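You operate a simulated robot arm through the tools that you are given. There is no shell and no other tool. Be economical: measure what you need, move in short steps, check, and stop when the job is done.

You run a simulated robot arm. Do the job below in one go: nothing can be reset, and whatever is moved stays where it is left.

Task
Put the squeeze bottle from the top of the tile bench on the white tile there.

It is judged by the outcome, as a careful person would: the job done as asked, and still so three seconds after it is handed in. It fails if anything else is knocked over, pushed out of place, dropped, spilled or broken.

Robot
A 7-joint arm with a two-finger parallel gripper, fixed in place. Base frame: the origin is at the foot of the arm, x ahead of it, y to its left, z up; the work surface is at about z = 0. Readings come in cm, degrees, newtons and seconds.
With the tool pointing down near the work surface it reaches from about 24 to 62 cm from the base axis. Its first joint turns from -66.0 to 66.0 degrees. Payload 2.6 kg.
The tool frame sits at the grasp point between the pads (the TCP): z along the fingers, y along the line on which they close. The tips reach 3 cm beyond it. Largest opening 9.4 cm; finger width 2.8, thickness 1; the body of the gripper, 5 by 9.6 cm, starts 5.5 cm behind the TCP.
Orientation is that of the tool frame in the base frame, as a unit quaternion [x, y, z, w]. With the fingers straight down and closing along the base's y, the tool's x points along the base's -x, its y along +y and its z along -z.

Tools
- The arm moves only by the tool drive_tool. Its argument "series" is a list of rows, each a list of 3 entries, a list of its own where there are three numbers: the shift along the tool's x, y, z in mm, then the turn about the tool's z in degrees, then the gripper command, from -1 (fully open) to 1 (shut), values between in proportion. In form: [[[x, y, z], twist, hand], ...]. A call has 1 to 8 rows; each row shifts and turns the commanded pose from where the row before left it, along the tool's axes as they then stand. Each row takes 0.2 s and may step no farther than 5 cm and 8.6 degrees from the row before; otherwise, or with a gripper value out of range, the whole call is refused. Where a pose cannot be reached the arm comes as near as it can. A force on the tool above 40 N (or 10 N above the force at the start of the call, whichever is more), or a blocked arm, ends the call early, and 0.2 s more pass. Each finger travels about 7.2 cm/s and halts on what it meets, pressing with about 30 N; the grip force reading is that of the motor and also rises with nothing between the fingers. The clock runs only during rows and for 0.2 s after the last one: add rows that do not move to give the fingers time. The reply holds the time, the measured pose of the TCP, the force on the tool along the base axes, the opening and the grip force, in the units named above and with some noise, and new pictures: "views" is both (left out), scene, wrist or none.
- Cameras (640 x 400 px; columns grow to the right, rows downward): "scene" is fixed at [5.94, 44.88, 55.84]; the picture's right is [-0.57, -0.82, 0.00], its down [-0.52, 0.37, -0.77] and it looks along [0.63, -0.44, -0.64] (base axes); focal length 323 px, centre (320, 200). "wrist" rides on the gripper at [-3.7, 0, -5.8] in the tool frame; the picture's right is [0.00, -1.00, 0.00], its down [0.97, 0.00, -0.24] and it looks along [0.24, 0.00, 0.97] (tool axes); focal length 218 px, centre (320, 200).
- locate(camera, pixels): for up to 12 pixels [column, row] of the newest picture of that camera ("zoom" is the newest enlarged one), the place [x, y, z] in the base frame of the surface seen there, good to about 0.2 cm, but the place of the scene camera against the robot may be out by one fixed shift of up to 1.2 cm in any direction. It takes no simulated time.
- close_up(camera, box): a new picture of the part [left, top, right, bottom] of that camera's present view, enlarged. It takes no simulated time.
- sign_off(): hands the job in; it is judged then, once.

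Keep the steps short. Do not move on a guess: measure, check each grasp and each placing, and mend mistakes. In all there are 60 turns and 170 pictures (those below and enlarged ones count). Leave the gripper open and the arm clear of the work at the hand-in unless told otherwise, and finish with a single line.

The tools are called after "Call:" as name(argument=value, ...) on one line, values as JSON. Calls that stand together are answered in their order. drive_tool: Moves the arm, as the interface text tells. Its arguments: {"type":"object","properties":{"series":{"type":"array","items":{"type":"array"}},"views":{"type":"string","enum":["both","scene","wrist","none"]}},"required":["series"]} The other tools are called the same way: locate (camera, pixels) gives the place of the surface under pixels of a picture; close_up (camera, box) takes an enlarged picture of a part of a camera's view; sign_off () hands the job in.

At the start:

```text
t: 0.0
eef_pos: [42.51, 2.72, 31.33]
ee_rot: [0.0, 1.0, 0.0, 0.0]
ft_force: [0.4, 0.1, 0.2]
width: 9.38
grasp_force: 0.0
```

scene: 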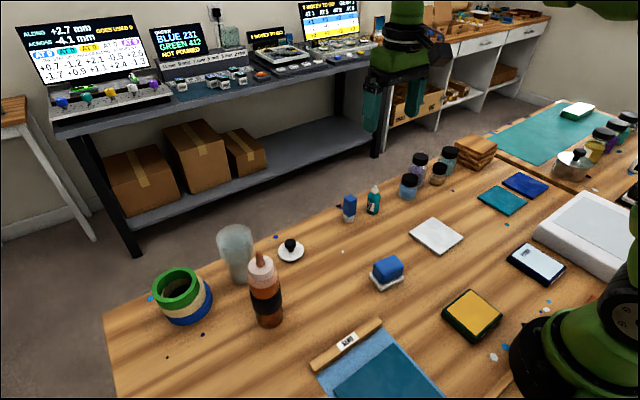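
wrist: 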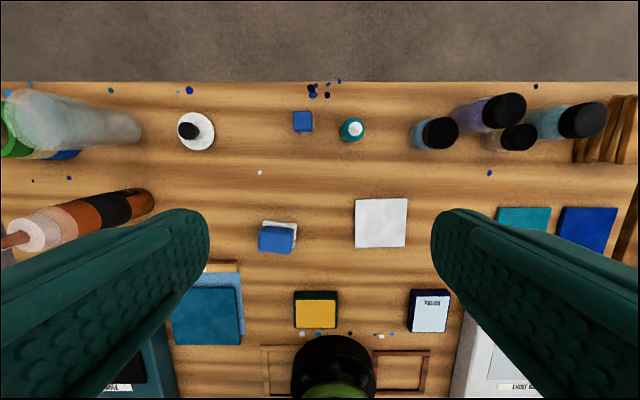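

I see a brown nozzle bottle at scene (265,290), a small teal bottle at (373,200) and a white tile at (436,236). I'll take enlarged views first to tell them apart.

Call:
close_up(camera="scene", box=[200, 200, 360, 340])

Call:
close_up(camera="scene", box=[320, 140, 520, 300])

Call:
locate(camera="scene", pixels=[[259, 254], [263, 270], [266, 300], [270, 325], [436, 236], [411, 233], [441, 254], [462, 237], [436, 219], [373, 188], [373, 205], [235, 235]])

Call:
locate(camera="wrist", pixels=[[381, 223], [357, 200], [406, 200], [355, 246], [405, 246], [30, 235], [75, 222], [115, 210], [145, 200], [10, 240], [352, 129], [278, 238]])

```text
2.86 times, centred on (280, 270) of scene
```

zoom: 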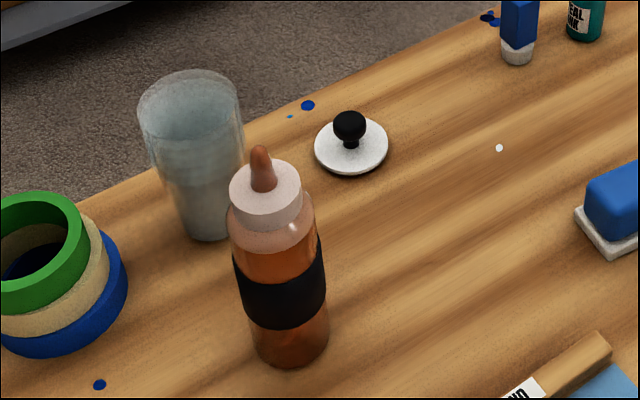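

```text
2.50 times, centred on (420, 220) of scene
```

zoom: 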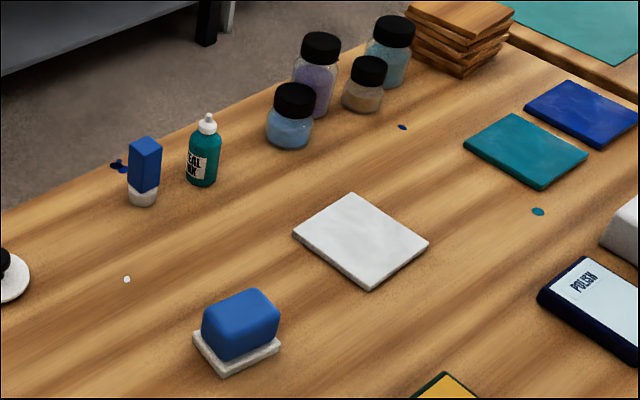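

```text
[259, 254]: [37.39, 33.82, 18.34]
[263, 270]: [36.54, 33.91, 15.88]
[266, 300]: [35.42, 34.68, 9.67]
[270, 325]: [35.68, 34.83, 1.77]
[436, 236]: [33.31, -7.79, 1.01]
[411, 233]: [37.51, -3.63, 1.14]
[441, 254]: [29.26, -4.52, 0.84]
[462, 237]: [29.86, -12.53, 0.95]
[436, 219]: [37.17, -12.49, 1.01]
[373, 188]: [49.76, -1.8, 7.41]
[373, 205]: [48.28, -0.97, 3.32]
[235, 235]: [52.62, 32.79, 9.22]
```

```text
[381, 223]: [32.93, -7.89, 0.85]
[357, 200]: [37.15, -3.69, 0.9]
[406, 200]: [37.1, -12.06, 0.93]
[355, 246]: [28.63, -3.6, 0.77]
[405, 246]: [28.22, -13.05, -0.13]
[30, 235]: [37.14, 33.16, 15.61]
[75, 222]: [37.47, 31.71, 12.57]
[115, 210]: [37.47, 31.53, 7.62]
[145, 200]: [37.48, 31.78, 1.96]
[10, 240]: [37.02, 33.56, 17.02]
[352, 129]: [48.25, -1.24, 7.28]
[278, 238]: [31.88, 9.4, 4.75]
```

The brown bottle with the nozzle is the squeeze bottle; the teal one is labelled ink. It stands about 19 cm tall near (37.4, 34). The white tile's centre is about (32.9, -7.9), with its top at 0.9 cm. Next I move high above the bottle, with the tips at 28 cm, to measure its axis.

Call:
drive_tool(series=[[[7, 45, 0], 0, -1], [[7, 45, 0], 0, -1], [[7, 45, 0], 0, -1], [[7, 45, 0], 0, -1], [[7, 45, 0], 0, -1], [[7, 45, 0], 0, -1], [[7, 45, 0], 0, -1], [[0, 0, 0], 0, -1]])

```text
t: 1.8
eef_pos: [37.69, 34.2, 31.19]
ee_rot: [-0.001, 1.0, 0.001, 0.0]
ft_force: [0.4, -0.2, 0.0]
width: 9.4
grasp_force: 0.1
```

scene: 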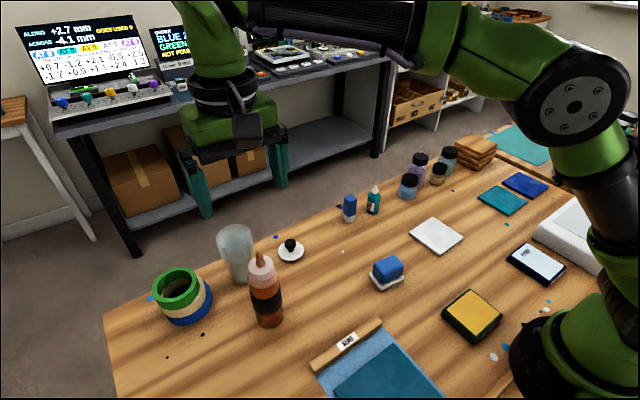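
wrist: 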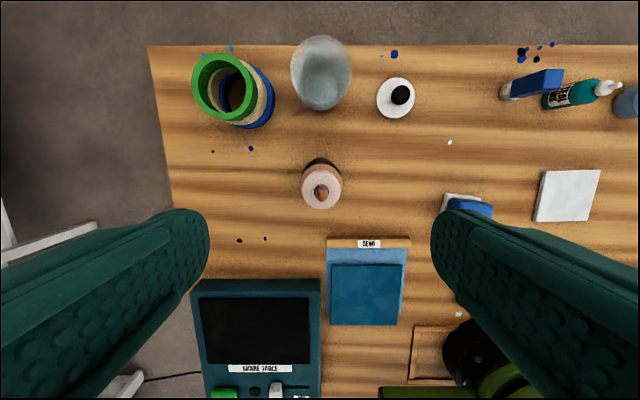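

The bottle's cap is now at wrist (321,187). I'll enlarge it and measure the tip, the cap rim and the surroundings.

Call:
close_up(camera="wrist", box=[272, 150, 368, 210])

Call:
locate(camera="wrist", pixels=[[321, 194], [321, 179], [321, 205], [303, 187], [339, 187], [321, 172], [321, 161], [303, 171], [339, 171], [321, 50], [222, 75], [401, 95]])

```text
6.67 times, centred on (320, 180) of wrist
```

zoom: 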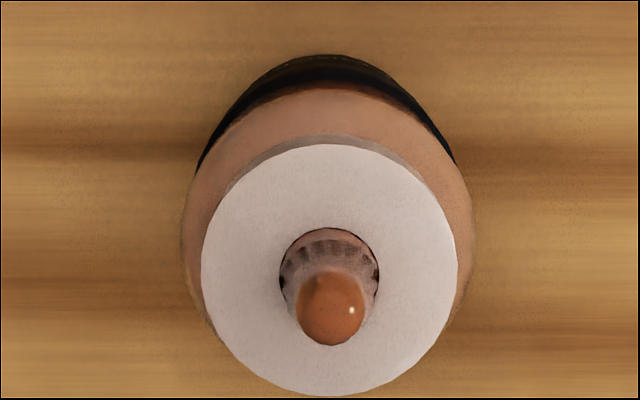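

```text
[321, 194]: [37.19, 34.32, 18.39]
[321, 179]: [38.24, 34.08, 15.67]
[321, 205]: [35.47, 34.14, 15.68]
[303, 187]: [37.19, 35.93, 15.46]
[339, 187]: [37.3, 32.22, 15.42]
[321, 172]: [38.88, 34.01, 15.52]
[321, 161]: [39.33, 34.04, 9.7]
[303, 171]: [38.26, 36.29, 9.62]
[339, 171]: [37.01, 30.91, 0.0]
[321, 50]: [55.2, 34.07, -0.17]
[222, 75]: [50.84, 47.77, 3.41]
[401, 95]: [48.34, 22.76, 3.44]
```

Measured: axis at about (37.2, 34.1), cap 3.8 cm wide with its top at 15.6, body about 5 cm wide, nozzle tip at 18.4–18.6. I centre over it and descend part way to about z 17, with fingers open around the bottle, then check.

Call:
drive_tool(series=[[[5, -1, 0], 0, -1], [[0, 0, 30], 0, -1], [[0, 0, 30], 0, -1], [[0, 0, 30], 0, -1], [[0, 0, 30], 0, -1], [[0, 0, 20], 0, -1], [[0, 0, 0], 0, -1]])

```text
t: 3.4
eef_pos: [37.19, 34.07, 17.36]
ee_rot: [0.0, 1.0, 0.0, 0.001]
ft_force: [0.6, 0.4, -0.1]
width: 9.4
grasp_force: 0.0
```

scene: 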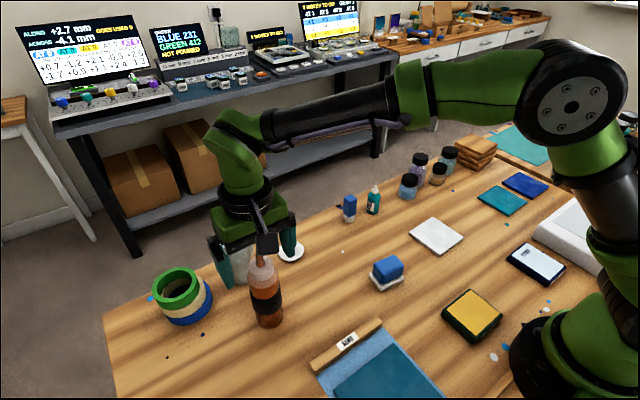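
wrist: 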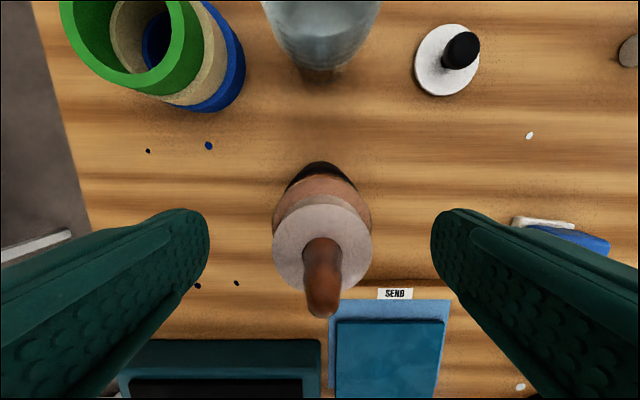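

The bottle is centred between the fingers at column 321. I'll re-measure the nozzle tip height before going lower.

Call:
locate(camera="wrist", pixels=[[322, 312], [322, 300], [322, 285], [274, 240], [371, 240], [322, 203], [322, 188], [274, 215], [370, 215]])

```text
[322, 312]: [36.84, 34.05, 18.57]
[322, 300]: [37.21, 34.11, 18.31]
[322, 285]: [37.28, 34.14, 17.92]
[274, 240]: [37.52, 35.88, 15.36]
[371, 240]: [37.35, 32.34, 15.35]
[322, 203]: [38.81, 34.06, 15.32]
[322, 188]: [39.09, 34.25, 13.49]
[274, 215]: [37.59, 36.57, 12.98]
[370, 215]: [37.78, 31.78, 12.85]
```

The tip is at 18.6, so TCP z of 13.6 leaves the palm 0.5 cm clear. The body is full width around z 12–13 and below. I descend 37 mm and close.

Call:
drive_tool(series=[[[0, 0, 20], 0, -1], [[0, 0, 17], 0, -1], [[0, 0, 0], 0, -1]], views="wrist")

Call:
drive_tool(series=[[[0, 0, 0], 0, -0.4], [[0, 0, 0], 0, 0.2], [[0, 0, 0], 0, 0.6], [[0, 0, 0], 0, 1], [[0, 0, 0], 0, 1]])

```text
t: 4.2
eef_pos: [37.18, 34.1, 13.65]
ee_rot: [0.0, 1.0, 0.0, 0.001]
ft_force: [0.5, -0.6, 0.7]
width: 9.38
grasp_force: 0.0
```

wrist: 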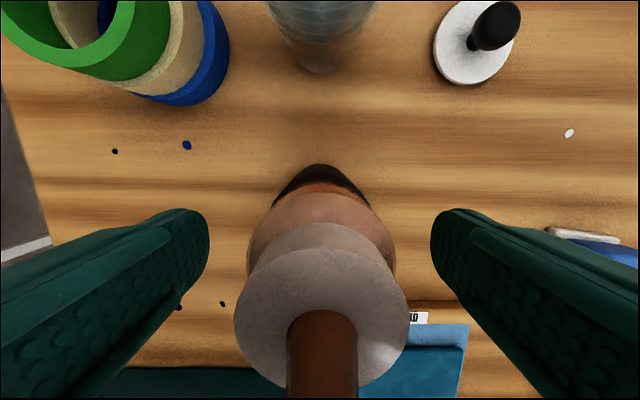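

```text
t: 5.4
eef_pos: [37.18, 34.03, 13.61]
ee_rot: [0.0, 1.0, 0.0, 0.0]
ft_force: [0.4, -0.6, 0.5]
width: 5.04
grasp_force: 29.9
```

scene: 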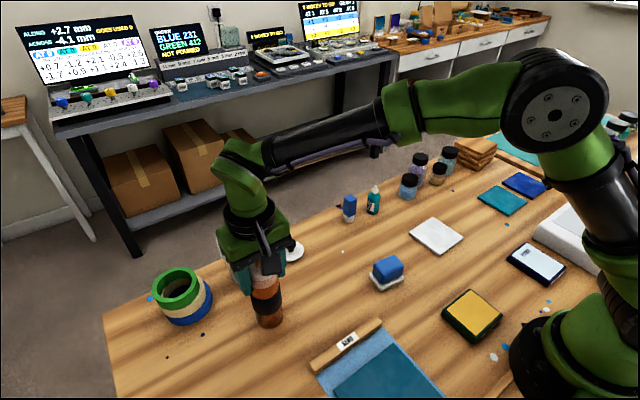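
wrist: 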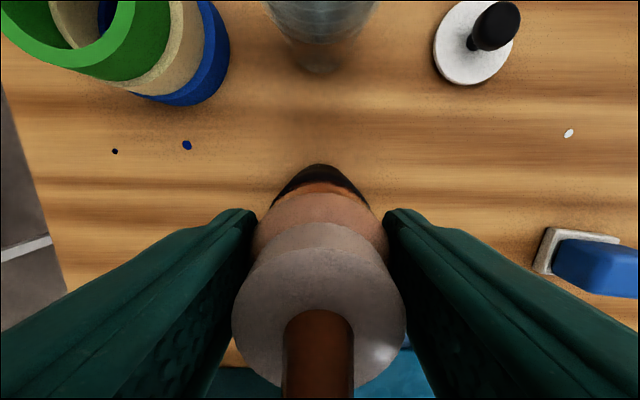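

The grip has stopped at 5.04 cm, matching the body, with 30 N. I lift gently, a small step at first, and check that it holds.

Call:
drive_tool(series=[[[0, 0, -5], 0, 1], [[0, 0, -10], 0, 1], [[0, 0, -15], 0, 1], [[0, 0, -20], 0, 1], [[0, 0, -20], 0, 1], [[0, 0, -20], 0, 1], [[0, 0, 0], 0, 1]])

```text
t: 7.0
eef_pos: [37.19, 34.08, 22.53]
ee_rot: [-0.001, 1.0, 0.001, 0.0]
ft_force: [-0.8, 0.0, -3.3]
width: 5.03
grasp_force: 29.7
```

scene: 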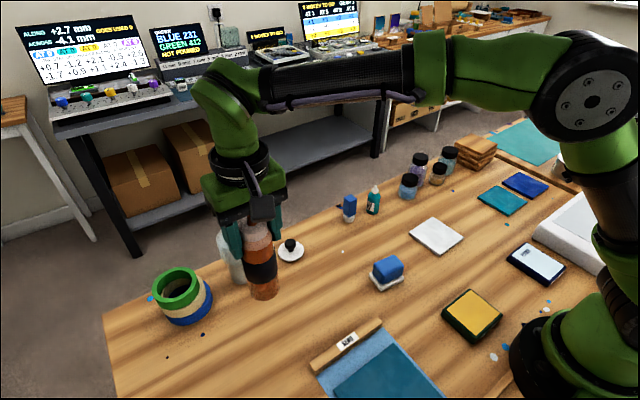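
wrist: 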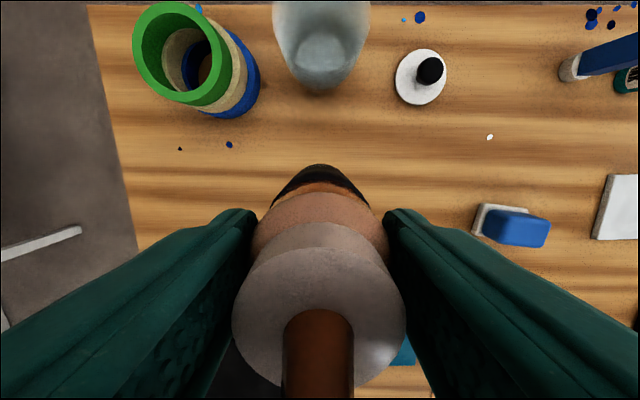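

It's held upright, with a weight of about 3.5 N and the base about 9 cm up. That clears the blue block (about 5 cm) on the way. I carry it toward the tile in moderate steps.

Call:
drive_tool(series=[[[1, -15, 0], 0, 1], [[3, -30, 0], 0, 1], [[4, -35, 0], 0, 1], [[4, -35, 0], 0, 1], [[4, -35, 0], 0, 1], [[4, -30, 0], 0, 1], [[2, -15, 0], 0, 1]], views="scene")

Call:
drive_tool(series=[[[1, -15, 0], 0, 1], [[4, -35, 0], 0, 1], [[4, -45, 0], 0, 1], [[4, -45, 0], 0, 1], [[4, -40, 0], 0, 1], [[2, -25, 0], 0, 1], [[2, -15, 0], 0, 1], [[0, 0, 0], 0, 1]])

```text
t: 8.6
eef_pos: [34.87, 14.45, 22.4]
ee_rot: [-0.002, 1.0, 0.0, 0.0]
ft_force: [-0.1, 0.7, -2.6]
width: 5.03
grasp_force: 30.1
```

scene: 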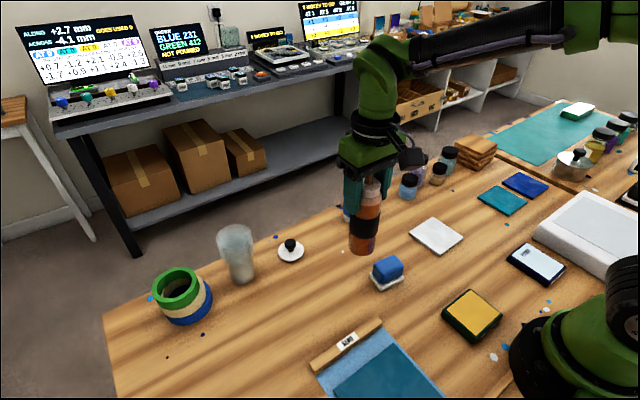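

```text
t: 10.4
eef_pos: [32.85, -7.4, 22.65]
ee_rot: [0.0, 1.0, 0.001, 0.0]
ft_force: [-0.5, 0.4, -2.3]
width: 4.97
grasp_force: 29.9
```

scene: 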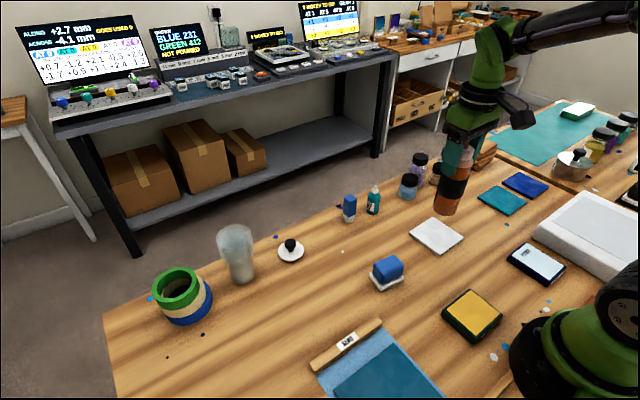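
wrist: 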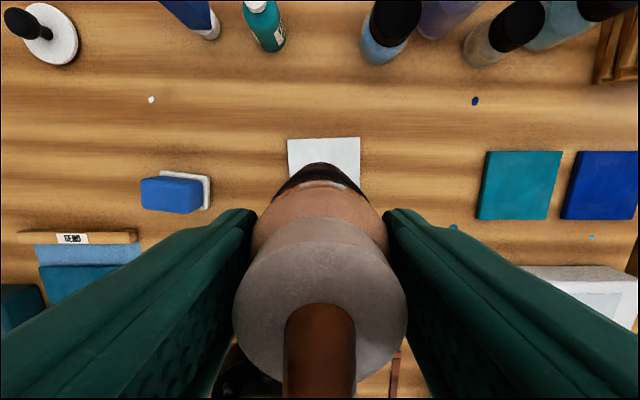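

I'm over the tile, and the TCP should go 5 mm further in -y to be at the centre (32.9, -7.9). Contact is expected at TCP z ≈ 14.5, so I lower to about 15.2 first.

Call:
drive_tool(series=[[[0, -5, 0], 0, 1], [[0, 0, 15], 0, 1], [[0, 0, 20], 0, 1], [[0, 0, 20], 0, 1], [[0, 0, 12], 0, 1], [[0, 0, 6], 0, 1], [[0, 0, 0], 0, 1]])

```text
t: 12.0
eef_pos: [32.89, -7.95, 15.32]
ee_rot: [0.0, 1.0, -0.001, -0.001]
ft_force: [-0.1, 0.3, -2.2]
width: 4.9
grasp_force: 30.2
```

scene: 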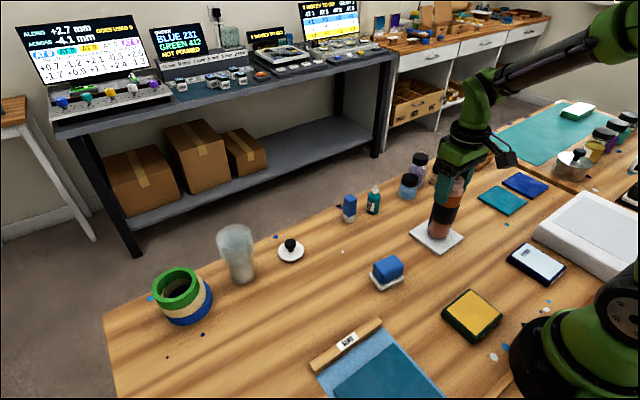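
wrist: 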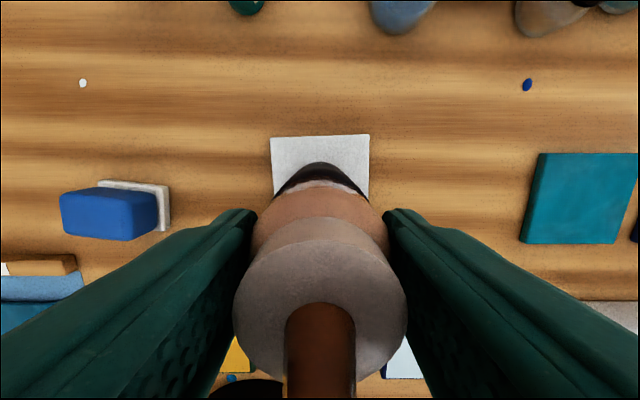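

The opening has crept from 5.04 to 4.90, so I'm checking at no clock cost for slipping or dripping, and measuring the base gap.

Call:
close_up(camera="scene", box=[390, 160, 490, 265])

Call:
locate(camera="wrist", pixels=[[322, 300], [322, 270], [322, 225], [322, 188], [322, 170], [320, 145]])

Call:
locate(camera="scene", pixels=[[438, 236], [438, 232], [418, 235], [440, 249], [459, 237]])

```text
3.81 times, centred on (440, 212) of scene
```

zoom: 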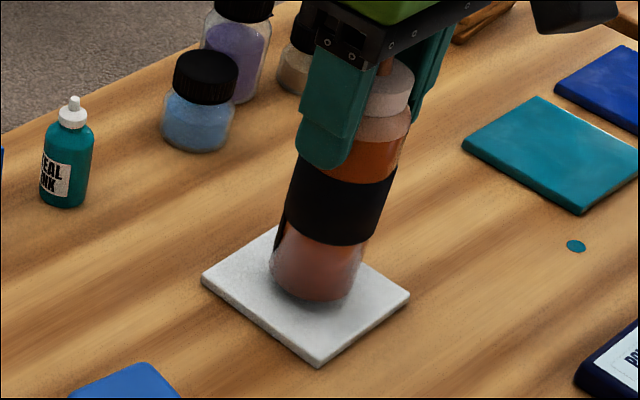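

```text
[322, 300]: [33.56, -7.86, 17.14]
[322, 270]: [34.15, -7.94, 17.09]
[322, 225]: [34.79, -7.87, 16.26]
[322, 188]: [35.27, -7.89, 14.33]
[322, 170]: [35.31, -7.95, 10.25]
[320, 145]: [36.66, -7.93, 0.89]
```

```text
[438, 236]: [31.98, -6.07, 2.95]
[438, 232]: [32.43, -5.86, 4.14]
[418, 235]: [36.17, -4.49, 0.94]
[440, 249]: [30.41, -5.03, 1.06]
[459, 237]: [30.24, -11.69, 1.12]
```

It hasn't slipped (the cap is still 1.8 cm above the TCP) and nothing has dripped; the soft wall is just yielding. The base is still about 0.8 cm above the tile. I lower in small steps to contact.

Call:
drive_tool(series=[[[0, 0, 5], 0, 1], [[0, 0, 2], 0, 1], [[0, 0, 0], 0, 1]], views="scene")

```text
t: 12.8
eef_pos: [32.94, -7.97, 14.65]
ee_rot: [-0.001, 1.0, 0.0, 0.0]
ft_force: [-0.7, 0.3, -2.4]
width: 4.95
grasp_force: 30.0
```

scene: 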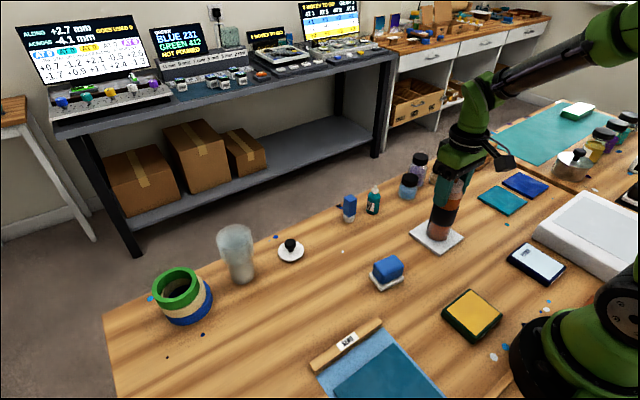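

Not touching yet: the force still reads about -2.4 N. I go down another 1.5 mm.

Call:
drive_tool(series=[[[0, 0, 1.5], 0, 1], [[0, 0, 0], 0, 1]], views="none")

```text
t: 13.4
eef_pos: [32.96, -7.82, 14.46]
ee_rot: [0.0, 1.0, 0.001, 0.0]
ft_force: [-4.7, 0.8, 15.4]
width: 4.93
grasp_force: 30.0
```

There is firm contact now, with force up to +15 N. I ease back 0.7 mm to relieve it.

Call:
drive_tool(series=[[[0, 0, -0.7], 0, 1], [[0, 0, 0], 0, 1]], views="wrist")

```text
t: 14.0
eef_pos: [32.91, -7.86, 14.48]
ee_rot: [-0.001, 1.0, 0.0, 0.001]
ft_force: [0.3, 0.6, 7.7]
width: 4.97
grasp_force: 30.4
```

wrist: 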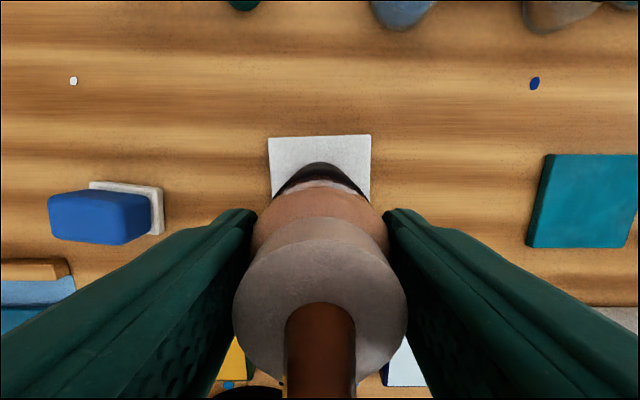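

The bottle is resting on the tile with a light load. I open the fingers gently.

Call:
drive_tool(series=[[[0, 0, -0.3], 0, 0.5], [[0, 0, 0], 0, -0.1], [[0, 0, 0], 0, -0.3], [[0, 0, 0], 0, -0.6], [[0, 0, 0], 0, -1], [[0, 0, 0], 0, -1], [[0, 0, 0], 0, -1]])

```text
t: 15.6
eef_pos: [33.02, -7.96, 14.49]
ee_rot: [0.0, 1.0, 0.0, 0.0]
ft_force: [0.0, 1.0, 0.5]
width: 9.39
grasp_force: 0.1
```

scene: 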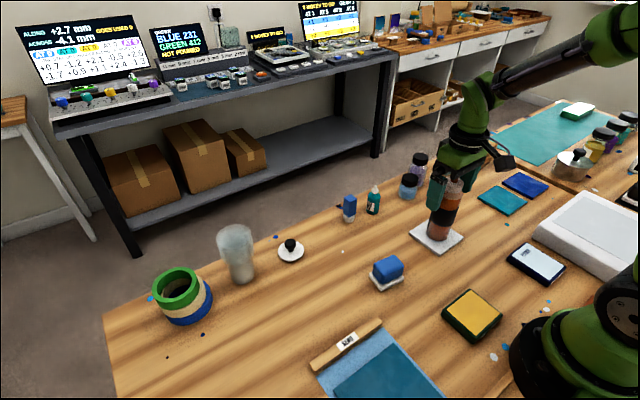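
wrist: 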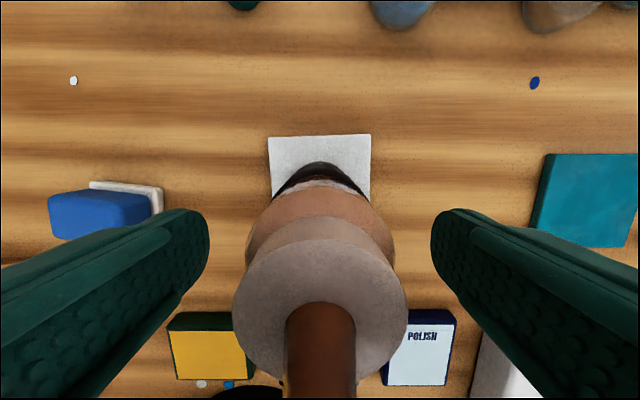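

The fingers are fully open and the bottle stands. I raise the arm straight up by 18 cm.

Call:
drive_tool(series=[[[0, 0, -10], 0, -1], [[0, 0, -25], 0, -1], [[0, 0, -35], 0, -1], [[0, 0, -40], 0, -1], [[0, 0, -40], 0, -1], [[0, 0, -30], 0, -1], [[0, 0, 0], 0, -1]])

Call:
close_up(camera="scene", box=[340, 140, 500, 280])

```text
t: 17.2
eef_pos: [32.83, -8.09, 32.58]
ee_rot: [-0.001, 1.0, 0.0, -0.001]
ft_force: [-0.5, -0.2, -0.3]
width: 9.4
grasp_force: 0.0
```

scene: 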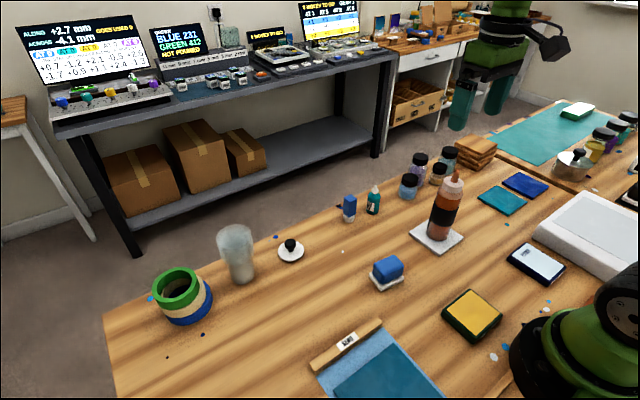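
wrist: 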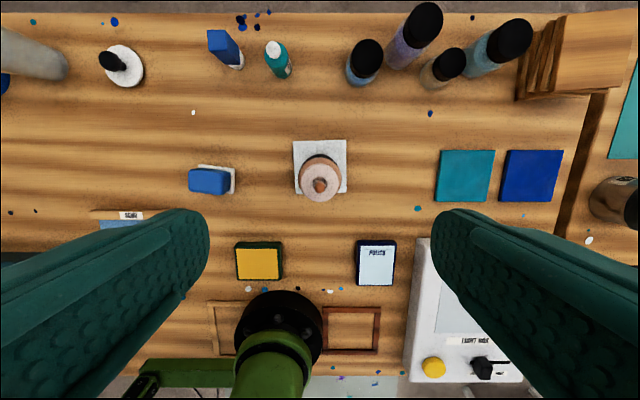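

```text
2.86 times, centred on (420, 210) of scene
```

zoom: 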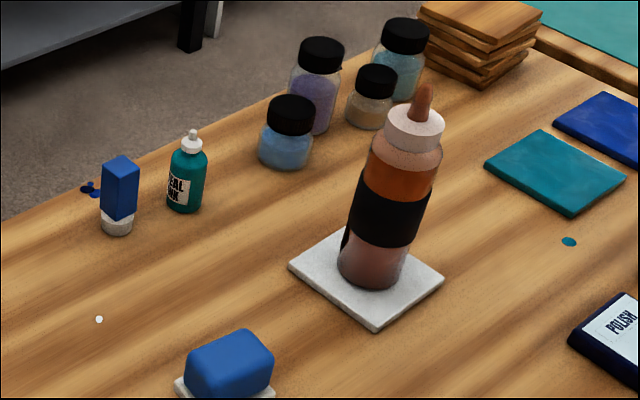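

The bottle stands upright and centred on the white tile, nothing else has moved, and the open gripper is clear above it. Handing in.

Call:
sign_off()

```text
The job is handed in.
```

The squeeze bottle is standing upright on the white tile, nothing else was disturbed, and the arm is clear with its gripper open.
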